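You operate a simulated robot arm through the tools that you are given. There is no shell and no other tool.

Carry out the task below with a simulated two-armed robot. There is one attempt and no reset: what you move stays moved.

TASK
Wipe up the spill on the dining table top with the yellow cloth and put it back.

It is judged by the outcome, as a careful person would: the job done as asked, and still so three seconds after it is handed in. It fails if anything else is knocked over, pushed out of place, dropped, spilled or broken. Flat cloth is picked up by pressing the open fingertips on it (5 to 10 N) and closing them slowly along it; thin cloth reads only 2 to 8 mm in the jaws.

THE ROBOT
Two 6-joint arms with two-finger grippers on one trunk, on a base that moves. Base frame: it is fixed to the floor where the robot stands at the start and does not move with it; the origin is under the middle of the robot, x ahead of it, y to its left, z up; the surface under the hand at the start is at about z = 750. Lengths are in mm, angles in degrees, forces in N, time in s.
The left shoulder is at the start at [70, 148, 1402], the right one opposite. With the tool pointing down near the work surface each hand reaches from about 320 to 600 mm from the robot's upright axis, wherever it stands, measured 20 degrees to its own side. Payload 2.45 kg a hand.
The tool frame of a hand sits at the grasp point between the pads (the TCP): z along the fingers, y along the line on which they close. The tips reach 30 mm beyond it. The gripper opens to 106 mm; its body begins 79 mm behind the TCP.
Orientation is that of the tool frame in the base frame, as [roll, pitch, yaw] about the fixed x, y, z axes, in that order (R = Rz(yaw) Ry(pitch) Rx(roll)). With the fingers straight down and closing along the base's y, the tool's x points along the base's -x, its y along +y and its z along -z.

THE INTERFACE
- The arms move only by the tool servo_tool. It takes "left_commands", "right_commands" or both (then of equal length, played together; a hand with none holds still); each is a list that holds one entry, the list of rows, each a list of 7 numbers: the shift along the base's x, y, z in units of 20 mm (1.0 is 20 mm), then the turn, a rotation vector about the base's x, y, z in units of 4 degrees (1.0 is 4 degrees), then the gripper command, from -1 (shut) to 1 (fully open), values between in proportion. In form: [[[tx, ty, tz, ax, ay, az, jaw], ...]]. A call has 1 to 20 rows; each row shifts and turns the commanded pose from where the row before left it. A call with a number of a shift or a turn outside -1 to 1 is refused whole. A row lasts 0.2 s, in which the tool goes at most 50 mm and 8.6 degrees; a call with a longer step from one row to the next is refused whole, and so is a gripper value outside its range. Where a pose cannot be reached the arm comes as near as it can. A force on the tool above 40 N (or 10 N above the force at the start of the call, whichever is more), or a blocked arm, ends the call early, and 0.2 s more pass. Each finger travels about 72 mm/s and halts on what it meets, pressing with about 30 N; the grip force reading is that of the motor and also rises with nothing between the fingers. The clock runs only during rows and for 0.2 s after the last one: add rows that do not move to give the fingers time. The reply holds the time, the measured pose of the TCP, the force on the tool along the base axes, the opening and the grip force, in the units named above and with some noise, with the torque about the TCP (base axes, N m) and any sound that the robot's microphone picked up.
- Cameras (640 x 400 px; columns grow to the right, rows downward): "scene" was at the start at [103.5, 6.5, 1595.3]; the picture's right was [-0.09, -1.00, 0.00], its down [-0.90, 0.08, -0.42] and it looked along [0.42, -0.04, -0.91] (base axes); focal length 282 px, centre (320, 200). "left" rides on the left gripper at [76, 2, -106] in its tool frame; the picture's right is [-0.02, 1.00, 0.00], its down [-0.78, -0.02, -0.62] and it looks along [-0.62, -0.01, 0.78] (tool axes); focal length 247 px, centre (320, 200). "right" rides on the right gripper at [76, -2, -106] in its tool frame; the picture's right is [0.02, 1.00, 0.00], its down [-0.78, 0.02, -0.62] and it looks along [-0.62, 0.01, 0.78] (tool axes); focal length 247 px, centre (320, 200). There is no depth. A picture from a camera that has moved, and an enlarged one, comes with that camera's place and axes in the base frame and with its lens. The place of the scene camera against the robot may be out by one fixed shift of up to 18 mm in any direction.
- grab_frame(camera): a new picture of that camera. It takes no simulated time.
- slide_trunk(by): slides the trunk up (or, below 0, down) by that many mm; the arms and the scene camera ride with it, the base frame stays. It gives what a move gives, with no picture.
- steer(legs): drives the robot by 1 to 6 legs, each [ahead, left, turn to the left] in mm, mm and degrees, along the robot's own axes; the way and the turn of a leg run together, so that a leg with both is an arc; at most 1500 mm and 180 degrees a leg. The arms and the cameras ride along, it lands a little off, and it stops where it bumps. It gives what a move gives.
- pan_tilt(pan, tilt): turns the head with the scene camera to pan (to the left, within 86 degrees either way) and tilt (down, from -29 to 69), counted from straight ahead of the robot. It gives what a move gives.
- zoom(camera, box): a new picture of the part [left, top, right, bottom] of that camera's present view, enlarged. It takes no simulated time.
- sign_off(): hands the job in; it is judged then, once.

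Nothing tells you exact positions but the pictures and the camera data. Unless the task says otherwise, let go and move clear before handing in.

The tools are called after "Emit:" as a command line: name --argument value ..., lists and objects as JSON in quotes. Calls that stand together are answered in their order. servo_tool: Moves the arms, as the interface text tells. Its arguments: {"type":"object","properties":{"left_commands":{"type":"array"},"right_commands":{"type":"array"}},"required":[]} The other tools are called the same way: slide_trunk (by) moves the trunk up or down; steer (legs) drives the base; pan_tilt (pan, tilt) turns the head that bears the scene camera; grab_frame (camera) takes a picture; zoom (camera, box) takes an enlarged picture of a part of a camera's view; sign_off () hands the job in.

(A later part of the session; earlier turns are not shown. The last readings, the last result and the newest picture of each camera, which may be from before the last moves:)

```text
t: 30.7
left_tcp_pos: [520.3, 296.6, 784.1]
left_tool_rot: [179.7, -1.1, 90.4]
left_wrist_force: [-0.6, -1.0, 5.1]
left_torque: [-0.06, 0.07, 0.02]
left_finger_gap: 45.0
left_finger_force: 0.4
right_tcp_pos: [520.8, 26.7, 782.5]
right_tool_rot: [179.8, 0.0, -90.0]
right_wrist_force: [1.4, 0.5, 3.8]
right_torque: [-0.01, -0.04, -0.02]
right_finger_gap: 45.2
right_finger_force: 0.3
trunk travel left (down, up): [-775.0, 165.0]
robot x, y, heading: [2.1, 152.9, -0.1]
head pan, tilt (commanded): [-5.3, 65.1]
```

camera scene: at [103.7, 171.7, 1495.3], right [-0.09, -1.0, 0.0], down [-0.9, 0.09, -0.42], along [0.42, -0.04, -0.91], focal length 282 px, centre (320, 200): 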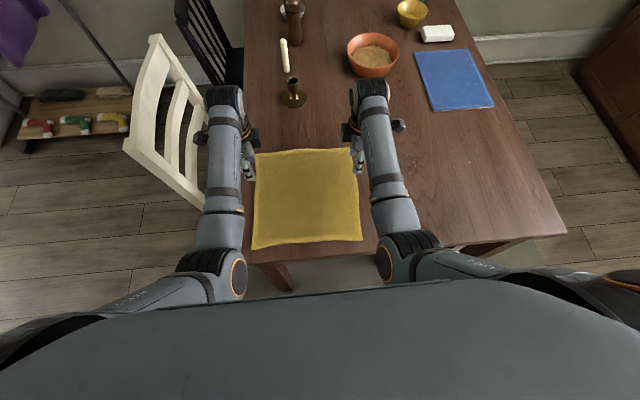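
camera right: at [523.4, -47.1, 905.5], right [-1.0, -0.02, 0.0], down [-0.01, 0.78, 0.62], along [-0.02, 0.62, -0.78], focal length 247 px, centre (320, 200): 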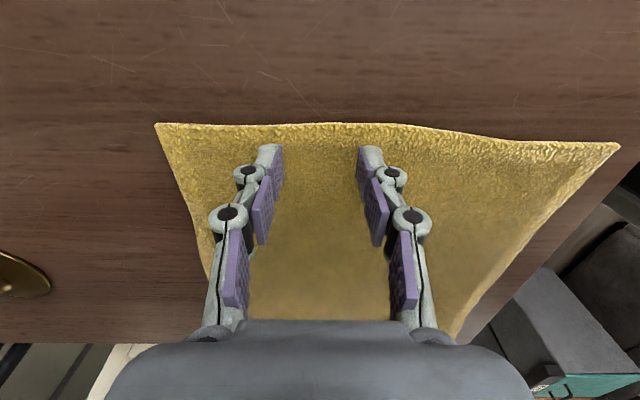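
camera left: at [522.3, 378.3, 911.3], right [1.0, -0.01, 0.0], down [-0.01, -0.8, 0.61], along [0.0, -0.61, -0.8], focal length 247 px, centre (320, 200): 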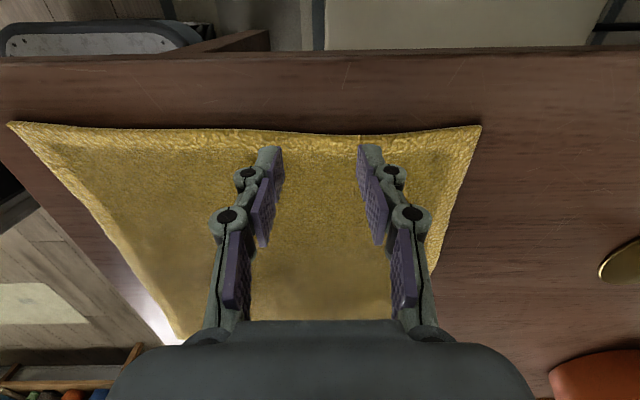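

Both tips are in contact at about 4–5 N. I'll add slightly more pressure and close slowly along the cloth.

Emit:
servo_tool --left_commands '[[[0, 0, -0.05, 0, 0, 0, -0.15], [0, 0, -0.03, 0, 0, 0, -0.15], [0, 0, 0, 0, 0, 0, -0.2], [0, 0, 0, 0, 0, 0, -0.25], [0, 0, 0, 0, 0, 0, -0.3], [0, 0, 0, 0, 0, 0, -0.35]]]' --right_commands '[[[0, 0, -0.05, 0, 0, 0, -0.15], [0, 0, -0.06, 0, 0, 0, -0.15], [0, 0, 0, 0, 0, 0, -0.2], [0, 0, 0, 0, 0, 0, -0.25], [0, 0, 0, 0, 0, 0, -0.3], [0, 0, 0, 0, 0, 0, -0.35]]]'

Emit:
grab_frame --camera "right"

Emit:
grab_frame --camera "left"

```text
t: 32.1
left_tcp_pos: [519.5, 297.3, 782.1]
left_tool_rot: [179.4, -1.1, 90.5]
left_wrist_force: [0.7, 0.4, 16.6]
left_torque: [-0.08, 0.07, 0.02]
left_finger_gap: 31.3
left_finger_force: 0.0
right_tcp_pos: [520.4, 24.6, 781.8]
right_tool_rot: [-180.0, 0.0, -90.0]
right_wrist_force: [0.0, 0.9, 16.0]
right_torque: [0.01, -0.03, -0.03]
right_finger_gap: 35.2
right_finger_force: 4.2
trunk travel left (down, up): [-775.0, 165.0]
robot x, y, heading: [0.4, 154.7, 0.1]
head pan, tilt (commanded): [-5.3, 65.1]
```

```text
taken
camera right: at [521.1, -52.2, 887.6], right [-1.0, -0.02, 0.0], down [-0.02, 0.78, 0.62], along [-0.01, 0.62, -0.78], focal length 247 px, centre (320, 200)
```

right: 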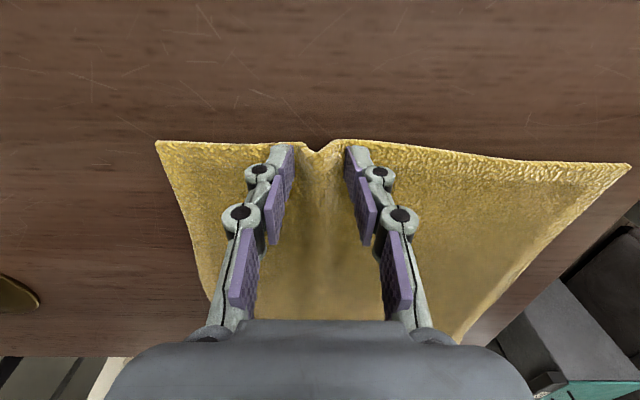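

```text
taken
camera left: at [519.8, 370.6, 890.7], right [1.0, -0.01, 0.01], down [-0.02, -0.8, 0.61], along [0.0, -0.61, -0.8], focal length 247 px, centre (320, 200)
```

left: 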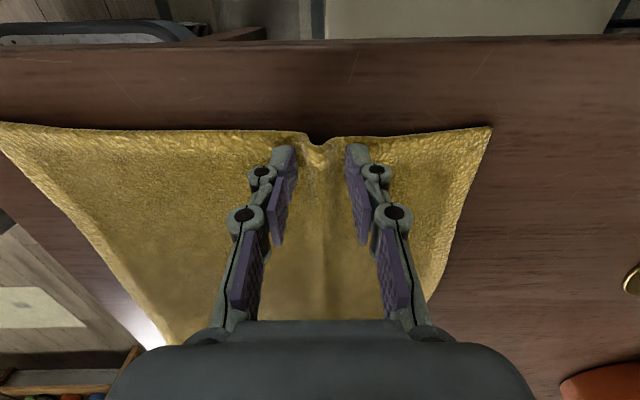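

A fold is rising between the fingers on both sides. The force is about 16 N, so I'll ease up slightly while I keep closing.

Emit:
servo_tool --left_commands '[[[0, 0, 0.06, 0, 0, 0, -0.4], [0, 0, 0.03, 0, 0, 0, -0.45], [0, 0, 0, 0, 0, 0, -0.5], [0, 0, 0, 0, 0, 0, -0.55], [0, 0, 0, 0, 0, 0, -0.6]]]' --right_commands '[[[0, 0, 0.06, 0, 0, 0, -0.4], [0, 0, 0.03, 0, 0, 0, -0.45], [0, 0, 0, 0, 0, 0, -0.5], [0, 0, 0, 0, 0, 0, -0.55], [0, 0, 0, 0, 0, 0, -0.6]]]'

```text
t: 33.3
left_tcp_pos: [518.2, 295.2, 782.7]
left_tool_rot: [179.6, -1.1, 90.3]
left_wrist_force: [-1.2, 0.0, 8.0]
left_torque: [0.0, 0.08, 0.01]
left_finger_gap: 21.0
left_finger_force: 0.0
right_tcp_pos: [519.9, 24.9, 781.8]
right_tool_rot: [179.9, 0.1, -90.0]
right_wrist_force: [0.9, 1.4, 14.5]
right_torque: [0.03, -0.01, 0.0]
right_finger_gap: 21.3
right_finger_force: 0.1
trunk travel left (down, up): [-775.0, 165.0]
robot x, y, heading: [2.3, 156.3, 0.1]
head pan, tilt (commanded): [-5.3, 65.1]
```

Emit:
servo_tool --left_commands '[[[0, 0, 0, 0, 0, 0, -0.65], [0, 0, 0, 0, 0, 0, -0.7], [0, 0, 0, 0, 0, 0, -0.75], [0, 0, 0, 0, 0, 0, -0.8], [0, 0, 0, 0, 0, 0, -0.85], [0, 0, 0, 0, 0, 0, -0.9], [0, 0, 0, 0, 0, 0, -0.95], [0, 0, 0, 0, 0, 0, -1], [0, 0, 0, 0, 0, 0, -1], [0, 0, 0, 0, 0, 0, -1]]]' --right_commands '[[[0, 0, 0.05, 0, 0, 0, -0.65], [0, 0, 0, 0, 0, 0, -0.7], [0, 0, 0, 0, 0, 0, -0.75], [0, 0, 0, 0, 0, 0, -0.8], [0, 0, 0, 0, 0, 0, -0.85], [0, 0, 0, 0, 0, 0, -0.9], [0, 0, 0, 0, 0, 0, -0.95], [0, 0, 0, 0, 0, 0, -1], [0, 0, 0, 0, 0, 0, -1], [0, 0, 0, 0, 0, 0, -1]]]'

Emit:
grab_frame --camera "right"

Emit:
grab_frame --camera "left"

Emit:
grab_frame --camera "scene"

```text
t: 35.5
left_tcp_pos: [520.0, 296.1, 782.8]
left_tool_rot: [179.6, -1.1, 90.5]
left_wrist_force: [0.0, -0.1, 11.0]
left_torque: [-0.05, 0.01, 0.02]
left_finger_gap: 5.5
left_finger_force: 29.6
right_tcp_pos: [521.0, 25.5, 783.4]
right_tool_rot: [179.8, 0.1, -90.1]
right_wrist_force: [0.0, 1.0, 1.4]
right_torque: [0.04, -0.02, -0.03]
right_finger_gap: 4.5
right_finger_force: 30.1
trunk travel left (down, up): [-775.0, 165.0]
robot x, y, heading: [-0.1, 152.1, 0.1]
head pan, tilt (commanded): [-5.3, 65.1]
```

```text
taken
camera right: at [522.4, -51.6, 888.5], right [-1.0, -0.02, 0.0], down [-0.01, 0.78, 0.62], along [-0.02, 0.62, -0.78], focal length 247 px, centre (320, 200)
```

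right: 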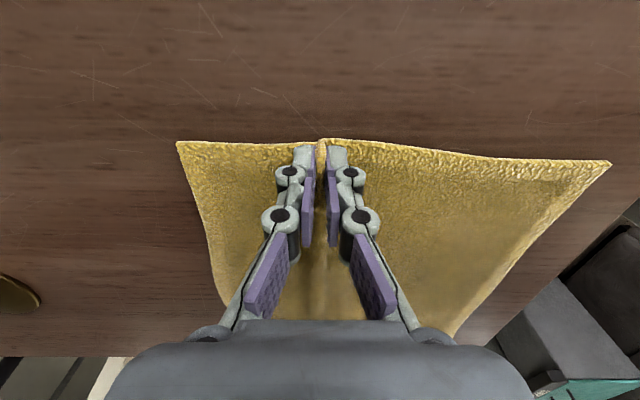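

```text
taken
camera left: at [520.8, 369.9, 890.9], right [1.0, -0.01, 0.01], down [-0.02, -0.8, 0.61], along [0.0, -0.61, -0.8], focal length 247 px, centre (320, 200)
```

left: 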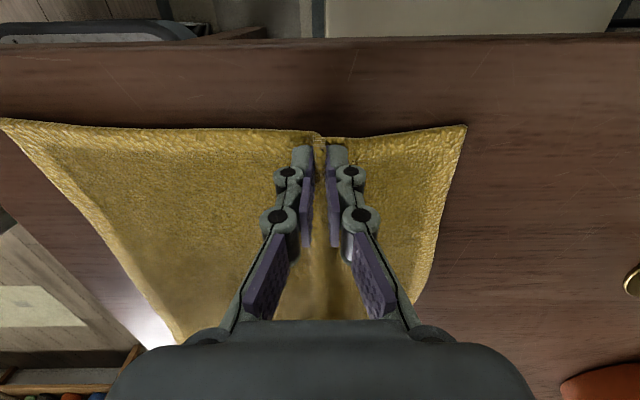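

```text
taken
camera scene: at [101.6, 159.8, 1495.5], right [-0.09, -1.0, 0.0], down [-0.9, 0.09, -0.42], along [0.42, -0.04, -0.91], focal length 282 px, centre (320, 200)
```

scene: 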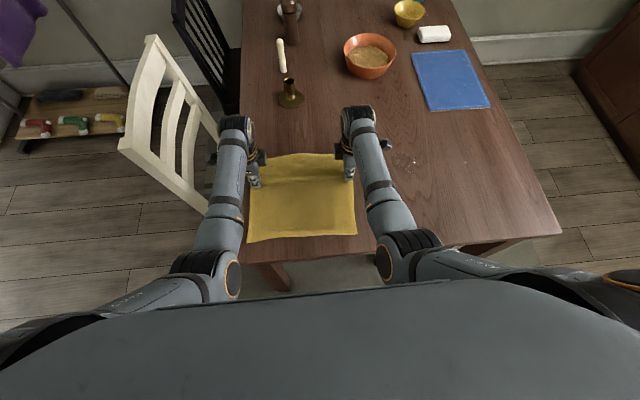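

Both hands hold the cloth (gaps 5.5 and 4.5 mm). I'll lift the left a hair to cut drag, then drive right about 110 mm and check.

Emit:
servo_tool --left_commands '[[[0, 0, 0.08, 0, 0, 0, -1], [0, 0, 0, 0, 0, 0, -1]]]' --right_commands '[[[0, 0, 0, 0, 0, 0, -1], [0, 0, 0, 0, 0, 0, -1]]]'

Emit:
steer --legs '[[0, -110, 0]]'

Emit:
grab_frame --camera "scene"

Emit:
grab_frame --camera "left"

Emit:
grab_frame --camera "right"

```text
t: 36.1
left_tcp_pos: [520.6, 294.7, 783.6]
left_tool_rot: [179.8, -1.1, 90.4]
left_wrist_force: [-0.1, -0.9, 3.5]
left_torque: [-0.01, -0.02, 0.05]
left_finger_gap: 5.2
left_finger_force: 29.9
right_tcp_pos: [519.9, 25.9, 782.9]
right_tool_rot: [179.8, 0.0, -90.0]
right_wrist_force: [-0.5, 0.8, 2.5]
right_torque: [0.04, 0.01, -0.02]
right_finger_gap: 4.3
right_finger_force: 29.9
trunk travel left (down, up): [-775.0, 165.0]
robot x, y, heading: [-1.3, 154.0, 0.1]
head pan, tilt (commanded): [-5.3, 65.1]
```

```text
t: 37.3
left_tcp_pos: [520.5, 185.0, 783.4]
left_tool_rot: [179.7, -1.1, 90.3]
left_wrist_force: [-0.4, -0.5, 1.7]
left_torque: [0.02, 0.0, 0.0]
left_finger_gap: 5.0
left_finger_force: 30.4
right_tcp_pos: [519.7, -86.1, 781.0]
right_tool_rot: [179.8, 0.1, -90.1]
right_wrist_force: [0.4, 2.6, 3.5]
right_torque: [0.08, -0.02, -0.02]
right_finger_gap: 4.3
right_finger_force: 29.9
trunk travel left (down, up): [-775.0, 165.0]
robot x, y, heading: [2.3, 44.0, -0.3]
head pan, tilt (commanded): [-5.3, 65.1]
```

```text
taken
camera scene: at [102.6, 49.9, 1495.3], right [-0.1, -1.0, 0.0], down [-0.9, 0.09, -0.42], along [0.42, -0.04, -0.91], focal length 282 px, centre (320, 200)
```

scene: 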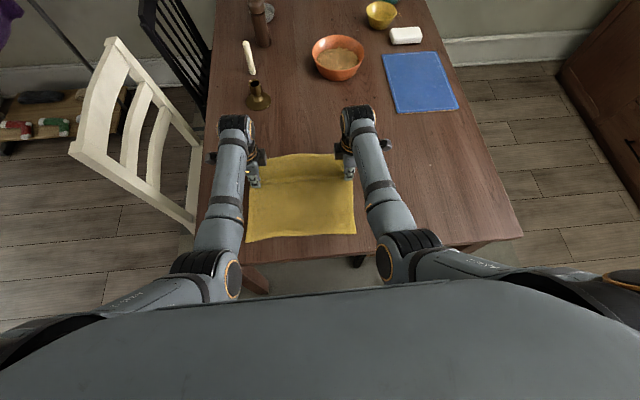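

```text
taken
camera left: at [521.5, 259.1, 892.4], right [1.0, -0.02, 0.01], down [-0.02, -0.8, 0.61], along [-0.01, -0.61, -0.8], focal length 247 px, centre (320, 200)
```

left: 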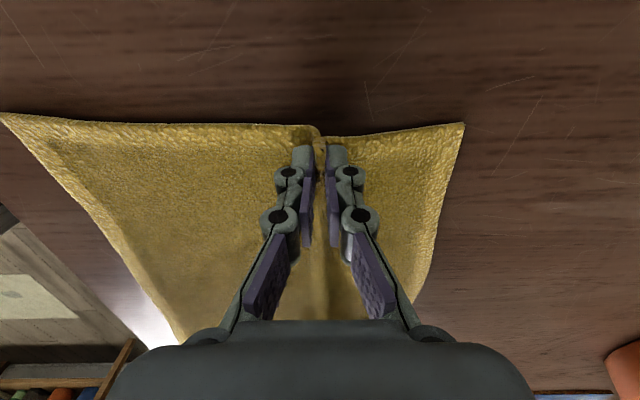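

```text
taken
camera right: at [522.3, -162.4, 888.0], right [-1.0, -0.02, 0.0], down [-0.01, 0.78, 0.62], along [-0.01, 0.62, -0.78], focal length 247 px, centre (320, 200)
```

right: 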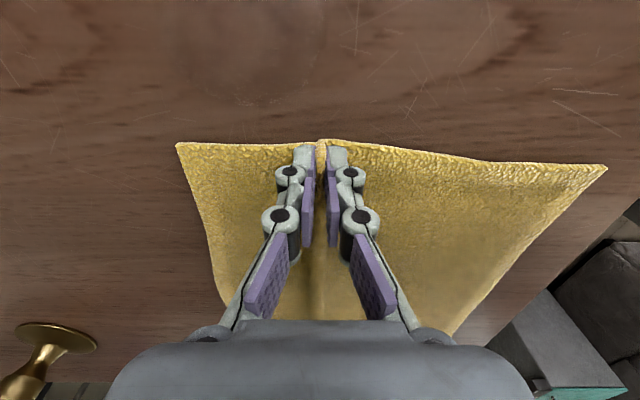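

The cloth slides flat with the hands, and the spill is just ahead of the right hand at about [555, -145]. I'll shift both hands +36 mm in x to line up and drive right across it.

Emit:
servo_tool --left_commands '[[[0.3, 0, 0, 0, 0, 0, -1], [0.3, 0, 0, 0, 0, 0, -1], [0.3, 0, 0, 0, 0, 0, -1], [0.3, 0, 0, 0, 0, 0, -1], [0.3, 0, 0, 0, 0, 0, -1], [0.3, 0, 0, 0, 0, 0, -1], [0, 0, 0, 0, 0, 0, -1]]]' --right_commands '[[[0.3, 0, 0, 0, 0, 0, -1], [0.3, 0, 0, 0, 0, 0, -1], [0.3, 0, 0, 0, 0, 0, -1], [0.3, 0, 0, 0, 0, 0, -1], [0.3, 0, 0, 0, 0, 0, -1], [0.3, 0, 0, 0, 0, 0, -1], [0, 0, -0.05, 0, 0, 0, -1]]]'

Emit:
steer --legs '[[0, -115, 0]]'

Emit:
grab_frame --camera "scene"

Emit:
grab_frame --camera "right"

```text
t: 38.9
left_tcp_pos: [556.7, 185.0, 785.0]
left_tool_rot: [179.6, -1.2, 90.3]
left_wrist_force: [-0.5, -1.1, 1.1]
left_torque: [-0.04, -0.03, 0.0]
left_finger_gap: 5.1
left_finger_force: 30.0
right_tcp_pos: [556.8, -87.1, 782.8]
right_tool_rot: [180.0, 0.1, -90.2]
right_wrist_force: [1.3, 0.2, 6.2]
right_torque: [0.0, -0.03, -0.02]
right_finger_gap: 4.9
right_finger_force: 30.2
trunk travel left (down, up): [-775.0, 165.0]
robot x, y, heading: [-1.0, 41.3, -0.4]
head pan, tilt (commanded): [-5.3, 65.1]
```

```text
t: 40.1
left_tcp_pos: [555.7, 69.2, 785.1]
left_tool_rot: [179.6, -1.2, 90.3]
left_wrist_force: [0.8, -0.2, 0.6]
left_torque: [0.02, -0.04, 0.05]
left_finger_gap: 5.1
left_finger_force: 29.2
right_tcp_pos: [554.6, -199.8, 781.7]
right_tool_rot: [179.7, 0.1, -90.2]
right_wrist_force: [1.1, 1.5, 8.1]
right_torque: [0.05, -0.02, -0.02]
right_finger_gap: 4.7
right_finger_force: 29.6
trunk travel left (down, up): [-775.0, 165.0]
robot x, y, heading: [0.7, -69.1, -0.1]
head pan, tilt (commanded): [-5.3, 65.1]
```

```text
taken
camera scene: at [101.5, -64.7, 1495.4], right [-0.1, -1.0, 0.0], down [-0.9, 0.09, -0.42], along [0.42, -0.04, -0.91], focal length 282 px, centre (320, 200)
```

scene: 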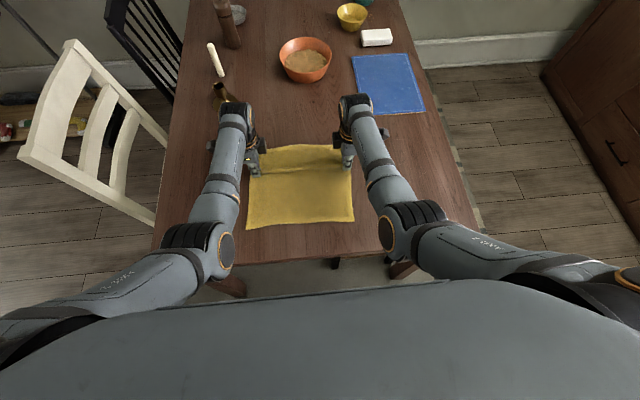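

```text
taken
camera right: at [556.9, -276.9, 887.2], right [-1.0, -0.02, 0.0], down [-0.01, 0.78, 0.62], along [-0.01, 0.62, -0.78], focal length 247 px, centre (320, 200)
```

right: 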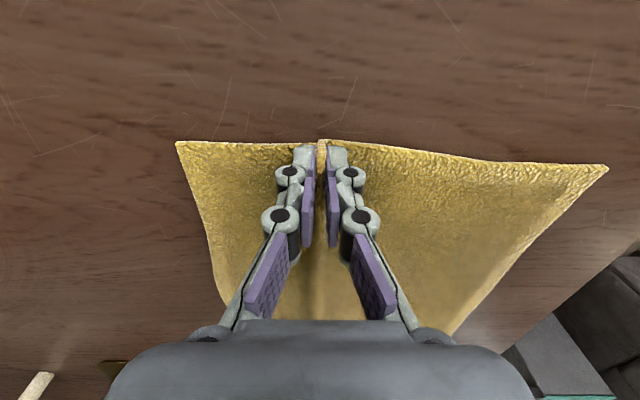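

The cloth now covers the spill, with the right hand just past it. I'll rub in strips, back and forth in y using the base and stepping in x with both arms, while the right fingertips press lightly.

Emit:
steer --legs '[[0, 85, 0], [0, -85, 0]]'

Emit:
servo_tool --left_commands '[[[0.3, 0, 0, 0, 0, 0, -1], [0.3, 0, 0, 0, 0, 0, -1], [0.3, 0, 0, 0, 0, 0, -1], [0.3, 0, 0, 0, 0, 0, -1], [0, 0, 0, 0, 0, 0, -1]]]' --right_commands '[[[0.3, 0, 0, 0, 0, 0, -1], [0.3, 0, 0, 0, 0, 0, -1], [0.3, 0, 0, 0, 0, 0, -1], [0.3, 0, 0, 0, 0, 0, -1], [0, 0, 0, 0, 0, 0, -1]]]'

Emit:
steer --legs '[[0, 85, 0], [0, -85, 0]]'

Emit:
grab_frame --camera "right"

Emit:
grab_frame --camera "scene"

```text
t: 41.9
left_tcp_pos: [555.9, 76.1, 783.7]
left_tool_rot: [179.6, -1.2, 90.3]
left_wrist_force: [0.0, -0.4, 1.2]
left_torque: [0.0, -0.04, -0.02]
left_finger_gap: 5.0
left_finger_force: 30.2
right_tcp_pos: [555.3, -193.7, 782.3]
right_tool_rot: [179.8, 0.1, -90.1]
right_wrist_force: [0.0, 3.1, 8.0]
right_torque: [0.07, -0.04, -0.01]
right_finger_gap: 4.6
right_finger_force: 29.8
trunk travel left (down, up): [-775.0, 165.0]
robot x, y, heading: [-3.2, -67.0, -0.1]
head pan, tilt (commanded): [-5.3, 65.1]
```

```text
t: 43.1
left_tcp_pos: [580.9, 74.8, 784.0]
left_tool_rot: [179.5, -1.2, 90.3]
left_wrist_force: [-0.2, -0.5, 0.9]
left_torque: [-0.01, -0.05, 0.04]
left_finger_gap: 5.2
left_finger_force: 29.8
right_tcp_pos: [578.5, -194.2, 782.1]
right_tool_rot: [179.8, 0.2, -90.0]
right_wrist_force: [-3.0, 0.5, 4.3]
right_torque: [0.03, 0.06, -0.02]
right_finger_gap: 4.4
right_finger_force: 29.6
trunk travel left (down, up): [-775.0, 165.0]
robot x, y, heading: [-3.7, -64.1, -0.3]
head pan, tilt (commanded): [-5.3, 65.1]
```

```text
t: 44.9
left_tcp_pos: [580.9, 77.0, 783.6]
left_tool_rot: [179.6, -1.2, 90.4]
left_wrist_force: [-0.1, -0.1, 1.7]
left_torque: [0.04, -0.05, 0.01]
left_finger_gap: 4.9
left_finger_force: 30.3
right_tcp_pos: [578.6, -190.0, 781.5]
right_tool_rot: [179.8, 0.2, -90.1]
right_wrist_force: [0.4, 3.1, 6.3]
right_torque: [0.07, 0.0, 0.02]
right_finger_gap: 4.6
right_finger_force: 30.4
trunk travel left (down, up): [-775.0, 165.0]
robot x, y, heading: [2.5, -60.4, -0.3]
head pan, tilt (commanded): [-5.3, 65.1]
```

```text
taken
camera right: at [580.5, -267.4, 887.2], right [-1.0, -0.02, 0.0], down [-0.01, 0.78, 0.63], along [-0.01, 0.63, -0.78], focal length 247 px, centre (320, 200)
```

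right: 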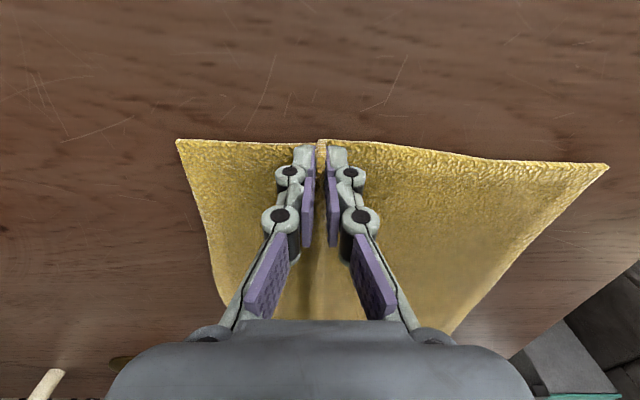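

```text
taken
camera scene: at [102.1, -56.5, 1495.4], right [-0.1, -1.0, 0.0], down [-0.9, 0.09, -0.42], along [0.42, -0.04, -0.91], focal length 282 px, centre (320, 200)
```

scene: 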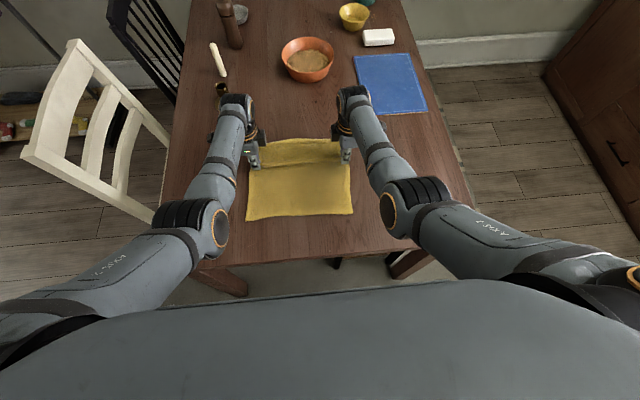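

Everything is tracking well. Next is the near strip at x about 530, then I'll uncover the spot to inspect it.

Emit:
servo_tool --left_commands '[[[-0.4, 0, 0, 0, 0, 0, -1], [-0.4, 0, 0, 0, 0, 0, -1], [-0.4, 0, 0, 0, 0, 0, -1], [-0.4, 0, 0, 0, 0, 0, -1], [-0.4, 0, 0, 0, 0, 0, -1], [-0.4, 0, 0, 0, 0, 0, -1], [0, 0, 0, 0, 0, 0, -1]]]' --right_commands '[[[-0.4, 0, 0, 0, 0, 0, -1], [-0.4, 0, 0, 0, 0, 0, -1], [-0.4, 0, 0, 0, 0, 0, -1], [-0.4, 0, 0, 0, 0, 0, -1], [-0.4, 0, 0, 0, 0, 0, -1], [-0.4, 0, 0, 0, 0, 0, -1], [0, 0, 0, 0, 0, 0, -1]]]'

Emit:
steer --legs '[[0, 85, 0], [0, -85, 0], [0, 140, 0]]'

Emit:
grab_frame --camera "right"

Emit:
grab_frame --camera "scene"

Emit:
zoom --camera "right" --box '[160, 0, 420, 160]'

```text
t: 46.5
left_tcp_pos: [533.9, 77.6, 783.3]
left_tool_rot: [179.7, -1.2, 90.3]
left_wrist_force: [0.6, 0.2, 0.2]
left_torque: [0.02, -0.06, 0.01]
left_finger_gap: 5.0
left_finger_force: 29.9
right_tcp_pos: [528.6, -187.9, 782.5]
right_tool_rot: [179.7, 0.2, -90.1]
right_wrist_force: [0.4, 0.5, 2.9]
right_torque: [0.0, -0.01, -0.04]
right_finger_gap: 4.6
right_finger_force: 30.3
trunk travel left (down, up): [-775.0, 165.0]
robot x, y, heading: [-3.2, -63.1, -0.2]
head pan, tilt (commanded): [-5.3, 65.1]
```

```text
t: 49.1
left_tcp_pos: [534.1, 215.9, 785.4]
left_tool_rot: [179.6, -1.2, 90.4]
left_wrist_force: [-0.6, 0.0, 0.6]
left_torque: [-0.03, 0.01, 0.01]
left_finger_gap: 4.7
left_finger_force: 29.7
right_tcp_pos: [529.7, -51.1, 781.9]
right_tool_rot: [179.9, 0.2, -90.1]
right_wrist_force: [0.3, -0.9, 1.6]
right_torque: [-0.02, -0.01, -0.03]
right_finger_gap: 4.6
right_finger_force: 30.1
trunk travel left (down, up): [-775.0, 165.0]
robot x, y, heading: [-2.8, 72.4, -0.1]
head pan, tilt (commanded): [-5.3, 65.1]
```

```text
taken
camera right: at [532.8, -128.5, 888.0], right [-1.0, -0.02, 0.0], down [-0.01, 0.78, 0.63], along [-0.01, 0.63, -0.78], focal length 247 px, centre (320, 200)
```

right: 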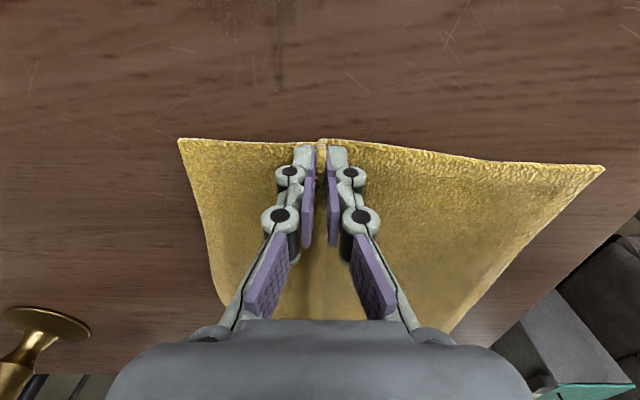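

```text
taken
camera scene: at [103.1, 81.1, 1495.3], right [-0.1, -1.0, 0.0], down [-0.9, 0.09, -0.42], along [0.42, -0.04, -0.91], focal length 282 px, centre (320, 200)
```

scene: 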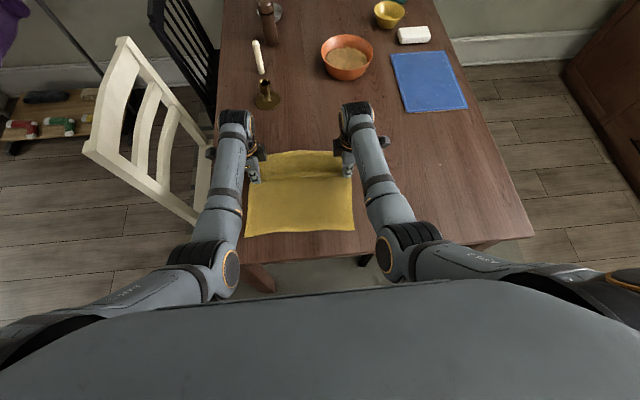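

```text
2.46 times, centred on (290, 80) of right
camera zoom: at [532.8, -128.5, 888.0], right [-1.0, -0.02, 0.0], down [-0.01, 0.78, 0.63], along [-0.01, 0.63, -0.78], focal length 608 px, centre (394, 495)
```

zoom: 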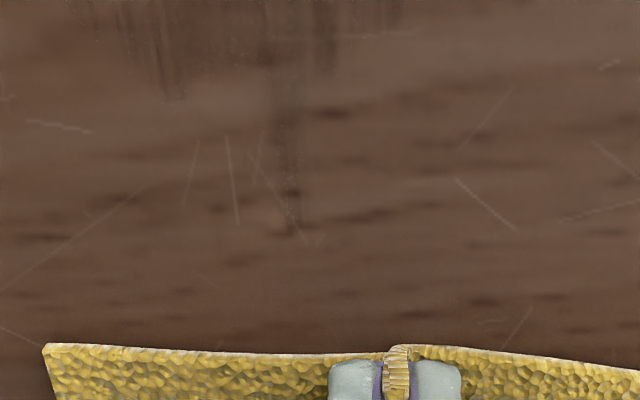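

There are faint streaks left near the spill area. I'll look at it more closely from the scene camera.

Emit:
zoom --camera "scene" --box '[340, 90, 470, 220]'

Emit:
zoom --camera "right" --box '[120, 0, 480, 130]'

Emit:
zoom --camera "left" --box '[0, 200, 640, 400]'

```text
3.08 times, centred on (405, 155) of scene
camera zoom: at [103.1, 81.1, 1495.3], right [-0.1, -1.0, 0.0], down [-0.9, 0.09, -0.42], along [0.42, -0.04, -0.91], focal length 869 px, centre (58, 338)
```

zoom: 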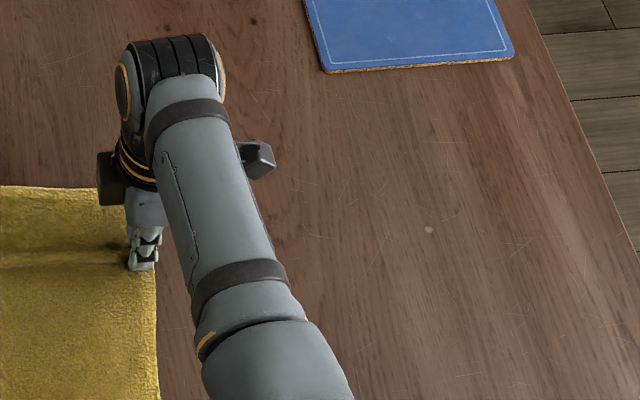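

```text
1.78 times, centred on (300, 65) of right
camera zoom: at [532.8, -128.5, 888.0], right [-1.0, -0.02, 0.0], down [-0.01, 0.78, 0.63], along [-0.01, 0.63, -0.78], focal length 439 px, centre (356, 440)
```

zoom: 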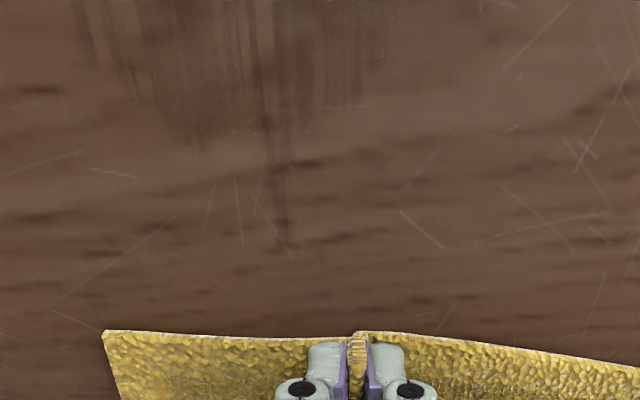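

```text
1.00 times, centred on (320, 300) of left (not enlarged: the box is as wide or as high as the picture)
camera zoom: at [535.1, 290.2, 893.5], right [1.0, -0.02, 0.01], down [-0.02, -0.8, 0.6], along [0.0, -0.6, -0.8], focal length 247 px, centre (320, 100)
```

zoom: 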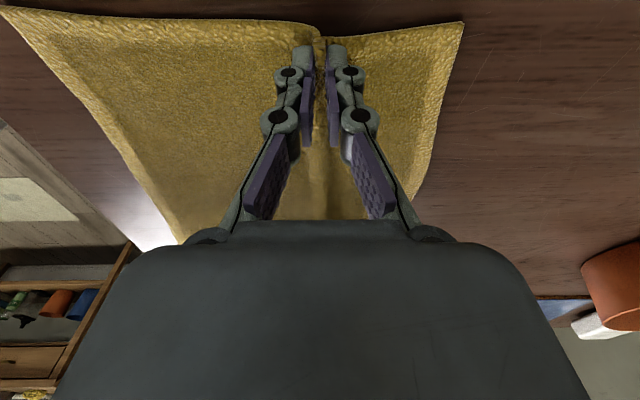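

The puddle has thinned into streaks, mainly x 525–594, y -90 to -190. I'll drive left about 80 mm to get an unblocked scene view of the whole area.

Emit:
steer --legs '[[0, 80, 0]]'

Emit:
grab_frame --camera "scene"

Emit:
zoom --camera "scene" --box '[360, 110, 480, 200]'

```text
t: 50.2
left_tcp_pos: [533.5, 293.5, 784.9]
left_tool_rot: [179.7, -1.1, 90.4]
left_wrist_force: [-0.8, -0.2, 0.5]
left_torque: [-0.03, -0.03, 0.02]
left_finger_gap: 5.0
left_finger_force: 30.4
right_tcp_pos: [529.7, 26.7, 781.9]
right_tool_rot: [179.8, 0.2, -90.1]
right_wrist_force: [-0.6, -0.2, 1.0]
right_torque: [-0.05, -0.01, -0.06]
right_finger_gap: 4.7
right_finger_force: 29.7
trunk travel left (down, up): [-775.0, 165.0]
robot x, y, heading: [0.5, 149.7, -0.1]
head pan, tilt (commanded): [-5.3, 65.1]
```

```text
taken
camera scene: at [103.2, 159.2, 1495.3], right [-0.1, -1.0, 0.0], down [-0.9, 0.09, -0.42], along [0.42, -0.04, -0.91], focal length 282 px, centre (320, 200)
```

scene: 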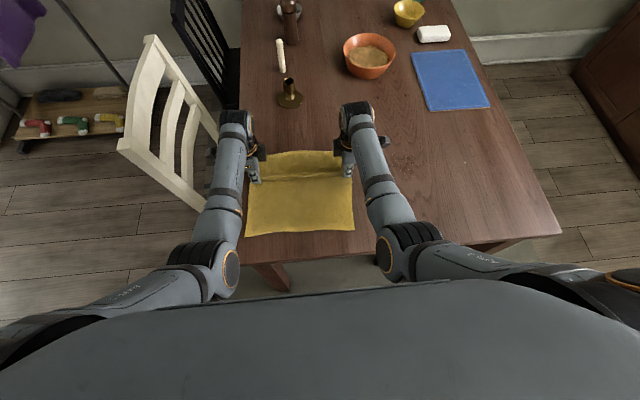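

```text
4.44 times, centred on (420, 155) of scene
camera zoom: at [103.2, 159.2, 1495.3], right [-0.1, -1.0, 0.0], down [-0.9, 0.09, -0.42], along [0.42, -0.04, -0.91], focal length 1256 px, centre (-124, 400)
```

zoom: 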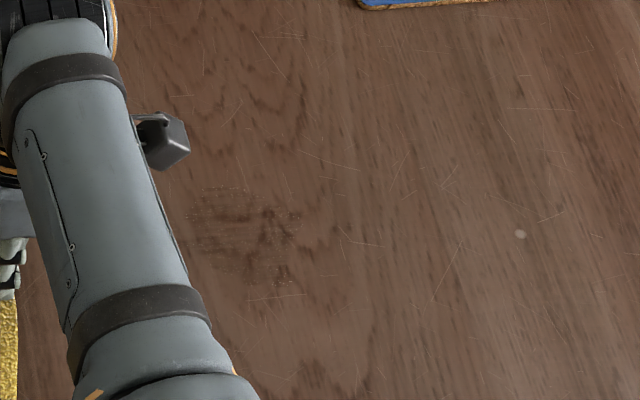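

A residual film remains around [560, -155]. The fold between the fingertips leaves a gap when I stroke along y. I'll now stroke along x, stepping sideways about 15 mm with the base and pressing a bit more firmly.

Emit:
steer --legs '[[0, -130, 0]]'

Emit:
servo_tool --left_commands '[[[-0.6, 0, 0, 0, 0, 0, -1], [-0.6, 0, 0, 0, 0, 0, -1], [0.7, 0, 0, 0, 0, 0, -1], [0.7, 0, 0, 0, 0, 0, -1], [0.7, 0, 0, 0, 0, 0, -1], [0.7, 0, 0, 0, 0, 0, -1], [0.7, 0, 0, 0, 0, 0, -1], [0.7, 0, 0, 0, 0, 0, -1], [0.7, 0, 0, 0, 0, 0, -1], [0, 0, 0, 0, 0, 0, -1]]]' --right_commands '[[[-0.6, 0, -0.05, 0, 0, 0, -1], [-0.6, 0, -0.05, 0, 0, 0, -1], [0.7, 0, 0, 0, 0, 0, -1], [0.7, 0, 0, 0, 0, 0, -1], [0.7, 0, 0, 0, 0, 0, -1], [0.7, 0, 0, 0, 0, 0, -1], [0.7, 0, 0, 0, 0, 0, -1], [0.7, 0, 0, 0, 0, 0, -1], [0.7, 0, 0, 0, 0, 0, -1], [0, 0, 0, 0, 0, 0, -1]]]'

Emit:
grab_frame --camera "right"

Emit:
grab_frame --camera "scene"

```text
t: 51.5
left_tcp_pos: [534.0, 164.2, 784.9]
left_tool_rot: [179.7, -1.2, 90.4]
left_wrist_force: [0.3, -0.4, 0.4]
left_torque: [0.02, -0.07, 0.02]
left_finger_gap: 4.8
left_finger_force: 29.6
right_tcp_pos: [531.2, -103.0, 782.6]
right_tool_rot: [179.8, 0.3, -90.1]
right_wrist_force: [-0.4, 1.8, 1.3]
right_torque: [0.03, -0.04, 0.0]
right_finger_gap: 4.3
right_finger_force: 30.4
trunk travel left (down, up): [-775.0, 165.0]
robot x, y, heading: [-1.4, 20.7, -0.2]
head pan, tilt (commanded): [-5.3, 65.1]
```

```text
t: 53.7
left_tcp_pos: [606.5, 163.2, 785.8]
left_tool_rot: [179.6, -1.3, 90.4]
left_wrist_force: [0.1, -0.4, 0.4]
left_torque: [0.0, -0.13, 0.02]
left_finger_gap: 4.8
left_finger_force: 30.0
right_tcp_pos: [604.7, -102.5, 781.5]
right_tool_rot: [180.0, 0.3, -90.1]
right_wrist_force: [1.8, 0.1, 4.5]
right_torque: [0.02, -0.05, -0.04]
right_finger_gap: 4.6
right_finger_force: 29.8
trunk travel left (down, up): [-775.0, 165.0]
robot x, y, heading: [-0.8, 23.6, 0.1]
head pan, tilt (commanded): [-5.3, 65.1]
```

```text
taken
camera right: at [606.1, -180.7, 887.5], right [-1.0, -0.02, 0.0], down [-0.02, 0.78, 0.62], along [-0.01, 0.62, -0.78], focal length 247 px, centre (320, 200)
```

right: 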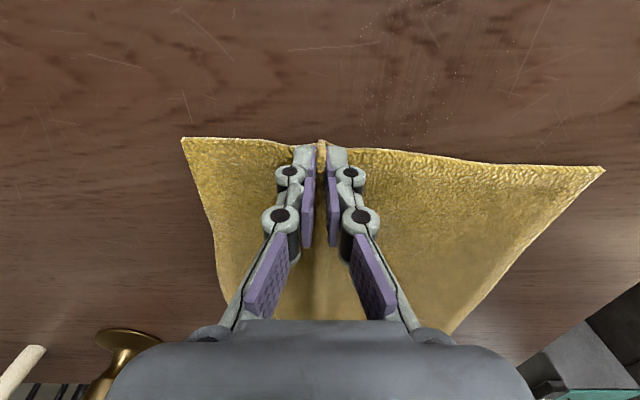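

```text
taken
camera scene: at [101.8, 28.5, 1495.3], right [-0.1, -1.0, 0.0], down [-0.9, 0.09, -0.42], along [0.42, -0.04, -0.91], focal length 282 px, centre (320, 200)
```

scene: 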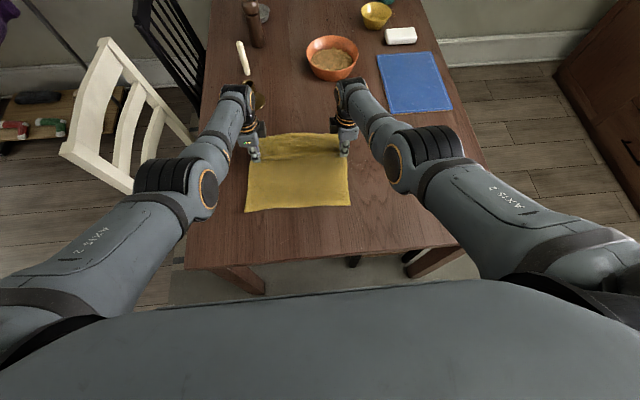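

Emit:
zoom --camera "right" --box '[300, 0, 560, 160]'

Emit:
servo_tool --left_commands '[[[-0.7, 0, 0, 0, 0, 0, -1], [-0.7, 0, 0, 0, 0, 0, -1], [-0.7, 0, 0, 0, 0, 0, -1], [-0.7, 0, 0, 0, 0, 0, -1], [-0.7, 0, 0, 0, 0, 0, -1], [-0.7, 0, 0, 0, 0, 0, -1], [-0.7, 0, 0, 0, 0, 0, -1], [0, 0, 0, 0, 0, 0, -1]]]' --right_commands '[[[-0.7, 0, -0.02, 0, 0, 0, -1], [-0.7, 0, 0, 0, 0, 0, -1], [-0.7, 0, 0, 0, 0, 0, -1], [-0.7, 0, 0, 0, 0, 0, -1], [-0.7, 0, 0, 0, 0, 0, -1], [-0.7, 0, 0, 0, 0, 0, -1], [-0.7, 0, 0, 0, 0, 0, -1], [0, 0, 0, 0, 0, 0, -1]]]'

Emit:
steer --legs '[[0, -15, 0]]'

```text
2.46 times, centred on (430, 80) of right
camera zoom: at [606.1, -180.7, 887.5], right [-1.0, -0.02, 0.0], down [-0.02, 0.78, 0.62], along [-0.01, 0.62, -0.78], focal length 608 px, centre (49, 495)
```

zoom: 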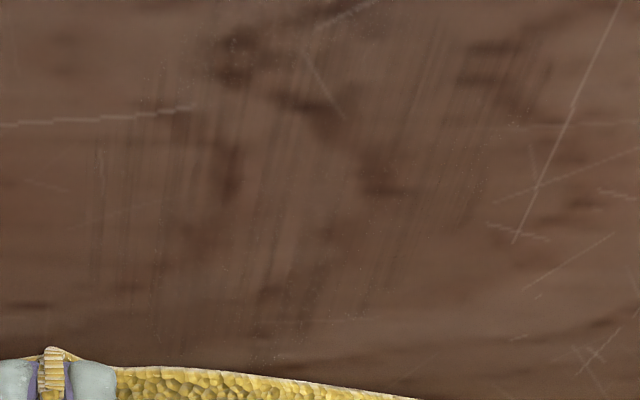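

```text
t: 55.5
left_tcp_pos: [510.4, 162.7, 783.5]
left_tool_rot: [179.6, -1.0, 90.4]
left_wrist_force: [-0.7, -3.8, 2.8]
left_torque: [-0.1, -0.06, 0.01]
left_finger_gap: 4.8
left_finger_force: 29.9
right_tcp_pos: [510.1, -110.5, 782.0]
right_tool_rot: [-179.8, -0.4, -90.3]
right_wrist_force: [0.7, 3.6, 2.8]
right_torque: [0.13, 0.04, -0.02]
right_finger_gap: 4.8
right_finger_force: 30.4
trunk travel left (down, up): [-775.0, 165.0]
robot x, y, heading: [-0.3, 23.8, 0.1]
head pan, tilt (commanded): [-5.3, 65.1]
```

```text
t: 56.2
left_tcp_pos: [510.2, 148.1, 783.4]
left_tool_rot: [179.5, -1.1, 90.3]
left_wrist_force: [0.3, -3.0, 1.6]
left_torque: [-0.11, -0.02, 0.04]
left_finger_gap: 4.9
left_finger_force: 30.2
right_tcp_pos: [510.3, -125.8, 781.0]
right_tool_rot: [-179.8, -0.4, -90.3]
right_wrist_force: [1.2, 5.1, 7.4]
right_torque: [0.16, 0.0, -0.02]
right_finger_gap: 4.6
right_finger_force: 30.2
trunk travel left (down, up): [-775.0, 165.0]
robot x, y, heading: [-0.5, 11.7, -0.4]
head pan, tilt (commanded): [-5.3, 65.1]
```

The film is now very thin with fine streaks. I'll keep stroking along x at successive y positions.

Emit:
servo_tool --left_commands '[[[0.5, 0, 0, 0, 0, 0, -1], [0.8, 0, 0, 0, 0, 0, -1], [0.8, 0, 0, 0, 0, 0, -1], [0.8, 0, 0, 0, 0, 0, -1], [0.8, 0, 0, 0, 0, 0, -1], [0.8, 0, 0, 0, 0, 0, -1], [-0.8, 0, 0, 0, 0, 0, -1], [-0.8, 0, 0, 0, 0, 0, -1], [-0.8, 0, 0, 0, 0, 0, -1], [-0.8, 0, 0, 0, 0, 0, -1], [-0.8, 0, 0, 0, 0, 0, -1], [0, 0, 0, 0, 0, 0, -1]]]' --right_commands '[[[0.5, -0.15, 0, 0, 0, 0, -1], [0.8, 0, 0, 0, 0, 0, -1], [0.8, 0, 0, 0, 0, 0, -1], [0.8, 0, 0, 0, 0, 0, -1], [0.8, 0, 0, 0, 0, 0, -1], [0.8, 0, 0, 0, 0, 0, -1], [-0.8, 0, 0, 0, 0, 0, -1], [-0.8, 0, 0, 0, 0, 0, -1], [-0.8, 0, 0, 0, 0, 0, -1], [-0.8, 0, 0, 0, 0, 0, -1], [-0.8, 0, 0, 0, 0, 0, -1], [0, 0, 0, 0, 0, 0, -1]]]'

Emit:
steer --legs '[[0, -15, 0]]'

Emit:
servo_tool --left_commands '[[[0.8, 0, 0, 0, 0, 0, -1], [0.8, 0, 0, 0, 0, 0, -1], [0.8, 0, 0, 0, 0, 0, -1], [0.8, 0, 0, 0, 0, 0, -1], [0.8, 0, 0, 0, 0, 0, -1], [-0.8, 0, 0, 0, 0, 0, -1], [-0.8, 0, 0, 0, 0, 0, -1], [-0.8, 0, 0, 0, 0, 0, -1], [-0.8, 0, 0, 0, 0, 0, -1], [-0.8, 0, 0, 0, 0, 0, -1], [0, 0, 0, 0, 0, 0, -1]]]' --right_commands '[[[0.8, 0, 0, 0, 0, 0, -1], [0.8, 0, 0, 0, 0, 0, -1], [0.8, 0, 0, 0, 0, 0, -1], [0.8, 0, 0, 0, 0, 0, -1], [0.8, 0, 0, 0, 0, 0, -1], [-0.8, 0, 0, 0, 0, 0, -1], [-0.8, 0, 0, 0, 0, 0, -1], [-0.8, 0, 0, 0, 0, 0, -1], [-0.8, 0, 0, 0, 0, 0, -1], [-0.8, 0, 0, 0, 0, 0, -1], [0, 0, 0, 0, 0, 0, -1]]]'

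```text
t: 58.8
left_tcp_pos: [521.0, 147.3, 783.7]
left_tool_rot: [179.6, -1.1, 90.4]
left_wrist_force: [0.5, -7.4, 3.4]
left_torque: [-0.18, -0.06, 0.04]
left_finger_gap: 4.9
left_finger_force: 30.1
right_tcp_pos: [520.1, -130.5, 782.5]
right_tool_rot: [-179.8, -0.4, -90.3]
right_wrist_force: [2.2, 6.3, 9.4]
right_torque: [0.21, -0.01, 0.0]
right_finger_gap: 4.6
right_finger_force: 30.4
trunk travel left (down, up): [-775.0, 165.0]
robot x, y, heading: [0.3, 5.5, -0.3]
head pan, tilt (commanded): [-5.3, 65.1]
```

```text
t: 59.6
left_tcp_pos: [521.5, 131.8, 783.9]
left_tool_rot: [179.6, -1.1, 90.4]
left_wrist_force: [-0.3, -8.1, 3.3]
left_torque: [-0.24, -0.01, 0.06]
left_finger_gap: 4.8
left_finger_force: 29.8
right_tcp_pos: [518.6, -145.2, 781.1]
right_tool_rot: [-179.8, -0.5, -90.3]
right_wrist_force: [0.3, 4.9, 9.6]
right_torque: [0.18, 0.04, -0.01]
right_finger_gap: 4.6
right_finger_force: 30.0
trunk travel left (down, up): [-775.0, 165.0]
robot x, y, heading: [2.7, -11.3, -0.2]
head pan, tilt (commanded): [-5.3, 65.1]
```

```text
t: 62.0
left_tcp_pos: [521.2, 130.7, 784.7]
left_tool_rot: [179.6, -1.1, 90.4]
left_wrist_force: [0.6, -5.4, 6.0]
left_torque: [-0.16, -0.06, 0.04]
left_finger_gap: 5.0
left_finger_force: 29.7
right_tcp_pos: [518.4, -145.4, 781.7]
right_tool_rot: [-179.9, -0.6, -90.3]
right_wrist_force: [-0.2, 4.6, 3.8]
right_torque: [0.2, 0.09, -0.01]
right_finger_gap: 4.4
right_finger_force: 29.4
trunk travel left (down, up): [-775.0, 165.0]
robot x, y, heading: [1.9, -7.1, 0.1]
head pan, tilt (commanded): [-5.3, 65.1]
```

Emit:
steer --legs '[[0, -15, 0]]'

Emit:
servo_tool --left_commands '[[[0.8, 0, 0, 0, 0, 0, -1], [0.8, 0, 0, 0, 0, 0, -1], [0.8, 0, 0, 0, 0, 0, -1], [0.8, 0, 0, 0, 0, 0, -1], [0.8, 0, 0, 0, 0, 0, -1], [-0.8, 0, 0, 0, 0, 0, -1], [-0.8, 0, 0, 0, 0, 0, -1], [-0.8, 0, 0, 0, 0, 0, -1], [-0.8, 0, 0, 0, 0, 0, -1], [-0.8, 0, 0, 0, 0, 0, -1], [0, 0, 0, 0, 0, 0, -1]]]' --right_commands '[[[0.8, 0, -0.05, 0, 0, 0, -1], [0.8, 0.1, 0, 0, 0, 0, -1], [0.8, 0, 0, 0, 0, 0, -1], [0.8, 0, 0, 0, 0, 0, -1], [0.8, 0, 0, 0, 0, 0, -1], [-0.8, 0, 0, 0, 0, 0, -1], [-0.8, 0, 0, 0, 0, 0, -1], [-0.8, 0, 0, 0, 0, 0, -1], [-0.8, 0, 0, 0, 0, 0, -1], [-0.8, 0, 0, 0, 0, 0, -1], [0, 0, 0, 0, 0, 0, -1]]]'

Emit:
steer --legs '[[0, -15, 0]]'

Emit:
servo_tool --left_commands '[[[0.8, 0, 0, 0, 0, 0, -1], [0.8, 0, 0, 0, 0, 0, -1], [0.8, 0, 0, 0, 0, 0, -1], [0.8, 0, 0, 0, 0, 0, -1], [0.8, 0, 0, 0, 0, 0, -1], [-0.8, 0, 0, 0, 0, 0, -1], [-0.8, 0, 0, 0, 0, 0, -1], [-0.8, 0, 0, 0, 0, 0, -1], [-0.8, 0, 0, 0, 0, 0, -1], [-0.8, 0, 0, 0, 0, 0, -1], [0, 0, 0, 0, 0, 0, -1]]]' --right_commands '[[[0.8, 0, 0, 0, 0, 0, -1], [0.8, 0, 0, 0, 0, 0, -1], [0.8, 0, 0, 0, 0, 0, -1], [0.8, 0, 0, 0, 0, 0, -1], [0.8, 0, 0, 0, 0, 0, -1], [-0.8, 0, 0, 0, 0, 0, -1], [-0.8, 0, 0, 0, 0, 0, -1], [-0.8, 0, 0, 0, 0, 0, -1], [-0.8, 0, 0, 0, 0, 0, -1], [-0.8, 0, 0, 0, 0, 0, -1], [0, 0, 0, 0, 0, 0, -1]]]'

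Emit:
steer --legs '[[0, -15, 0]]'

Emit:
servo_tool --left_commands '[[[0.8, 0, 0, 0, 0, 0, -1], [0.8, 0, 0, 0, 0, 0, -1], [0.8, 0, 0, 0, 0, 0, -1], [0.8, 0, 0, 0, 0, 0, -1], [0.8, 0, 0, 0, 0, 0, -1], [-0.8, 0, 0, 0, 0, 0, -1], [-0.8, 0, 0, 0, 0, 0, -1], [-0.8, 0, 0, 0, 0, 0, -1], [-0.8, 0, 0, 0, 0, 0, -1], [-0.8, 0, 0, 0, 0, 0, -1], [0, 0, 0, 0, 0, 0, -1]]]' --right_commands '[[[0.8, 0, 0, 0, 0, 0, -1], [0.8, 0, 0, 0, 0, 0, -1], [0.8, 0, 0, 0, 0, 0, -1], [0.8, 0, 0, 0, 0, 0, -1], [0.8, 0, 0, 0, 0, 0, -1], [-0.8, 0, 0, 0, 0, 0, -1], [-0.8, 0, 0, 0, 0, 0, -1], [-0.8, 0, 0, 0, 0, 0, -1], [-0.8, 0, 0, 0, 0, 0, -1], [-0.8, 0, 0, 0, 0, 0, -1], [0, 0, 0, 0, 0, 0, -1]]]'

Emit:
grab_frame --camera "scene"

```text
t: 62.8
left_tcp_pos: [520.5, 116.5, 783.3]
left_tool_rot: [179.6, -1.0, 90.4]
left_wrist_force: [0.0, -6.0, 7.1]
left_torque: [-0.15, 0.0, 0.01]
left_finger_gap: 5.0
left_finger_force: 30.0
right_tcp_pos: [520.6, -160.0, 782.9]
right_tool_rot: [-179.9, -0.5, -90.4]
right_wrist_force: [-0.2, 5.7, 2.1]
right_torque: [0.13, 0.01, -0.02]
right_finger_gap: 4.5
right_finger_force: 30.0
trunk travel left (down, up): [-775.0, 165.0]
robot x, y, heading: [-1.8, -24.5, -0.1]
head pan, tilt (commanded): [-5.3, 65.1]
```

```text
t: 65.2
left_tcp_pos: [519.7, 115.9, 783.3]
left_tool_rot: [179.5, -1.1, 90.3]
left_wrist_force: [1.8, -6.3, 6.2]
left_torque: [-0.19, -0.01, 0.01]
left_finger_gap: 4.7
left_finger_force: 29.2
right_tcp_pos: [519.6, -159.6, 781.6]
right_tool_rot: [-179.8, -0.5, -90.3]
right_wrist_force: [3.9, 5.4, 11.2]
right_torque: [0.15, -0.01, 0.0]
right_finger_gap: 4.3
right_finger_force: 29.8
trunk travel left (down, up): [-775.0, 165.0]
robot x, y, heading: [2.1, -20.3, -0.0]
head pan, tilt (commanded): [-5.3, 65.1]
```

```text
t: 66.0
left_tcp_pos: [520.3, 101.6, 784.0]
left_tool_rot: [179.7, -1.1, 90.2]
left_wrist_force: [-0.5, -6.3, 5.2]
left_torque: [-0.19, 0.04, 0.01]
left_finger_gap: 4.7
left_finger_force: 30.1
right_tcp_pos: [518.8, -175.7, 782.2]
right_tool_rot: [-179.8, -0.6, -90.3]
right_wrist_force: [-0.5, 4.1, 11.8]
right_torque: [0.12, 0.09, 0.01]
right_finger_gap: 4.3
right_finger_force: 30.2
trunk travel left (down, up): [-775.0, 165.0]
robot x, y, heading: [0.3, -43.9, -0.0]
head pan, tilt (commanded): [-5.3, 65.1]
```

```text
t: 68.3
left_tcp_pos: [520.2, 100.9, 783.3]
left_tool_rot: [179.7, -1.1, 90.3]
left_wrist_force: [1.9, -4.1, 6.6]
left_torque: [-0.17, -0.02, -0.05]
left_finger_gap: 5.1
left_finger_force: 29.7
right_tcp_pos: [519.9, -176.1, 781.5]
right_tool_rot: [-179.6, -0.6, -90.3]
right_wrist_force: [4.5, 3.5, 14.8]
right_torque: [0.07, -0.1, -0.03]
right_finger_gap: 4.4
right_finger_force: 30.0
trunk travel left (down, up): [-775.0, 165.0]
robot x, y, heading: [-0.2, -38.4, 0.1]
head pan, tilt (commanded): [-5.3, 65.1]
```

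```text
t: 69.1
left_tcp_pos: [519.2, 85.7, 783.4]
left_tool_rot: [179.5, -1.0, 90.3]
left_wrist_force: [0.3, -4.2, 4.4]
left_torque: [-0.16, 0.03, 0.0]
left_finger_gap: 4.9
left_finger_force: 30.3
right_tcp_pos: [518.5, -191.6, 782.2]
right_tool_rot: [-179.7, -0.6, -90.5]
right_wrist_force: [-1.1, 4.0, 19.5]
right_torque: [0.12, 0.1, 0.05]
right_finger_gap: 4.5
right_finger_force: 30.3
trunk travel left (down, up): [-775.0, 165.0]
robot x, y, heading: [2.7, -53.9, -0.5]
head pan, tilt (commanded): [-5.3, 65.1]
```

```text
t: 71.5
left_tcp_pos: [521.0, 85.2, 784.4]
left_tool_rot: [179.7, -0.9, 90.3]
left_wrist_force: [0.4, -4.2, 0.6]
left_torque: [-0.13, 0.03, 0.01]
left_finger_gap: 4.9
left_finger_force: 30.1
right_tcp_pos: [519.2, -191.0, 781.9]
right_tool_rot: [-179.7, -0.7, -90.3]
right_wrist_force: [5.7, 3.8, 20.7]
right_torque: [0.19, -0.13, -0.01]
right_finger_gap: 4.4
right_finger_force: 29.6
trunk travel left (down, up): [-775.0, 165.0]
robot x, y, heading: [-3.4, -55.0, 0.0]
head pan, tilt (commanded): [-5.3, 65.1]
```

```text
taken
camera scene: at [101.0, -46.6, 1495.6], right [-0.1, -1.0, 0.0], down [-0.9, 0.09, -0.42], along [0.42, -0.04, -0.91], focal length 282 px, centre (320, 200)
```

scene: 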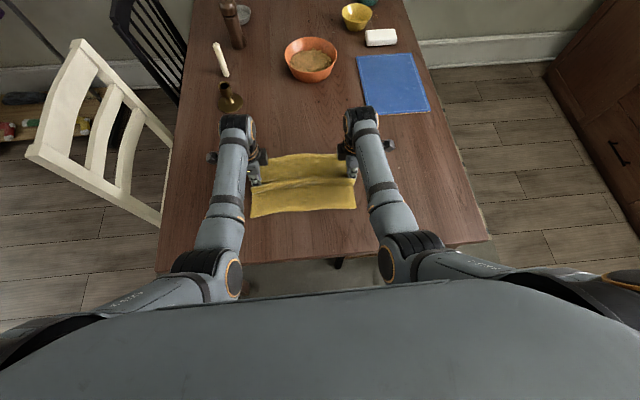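

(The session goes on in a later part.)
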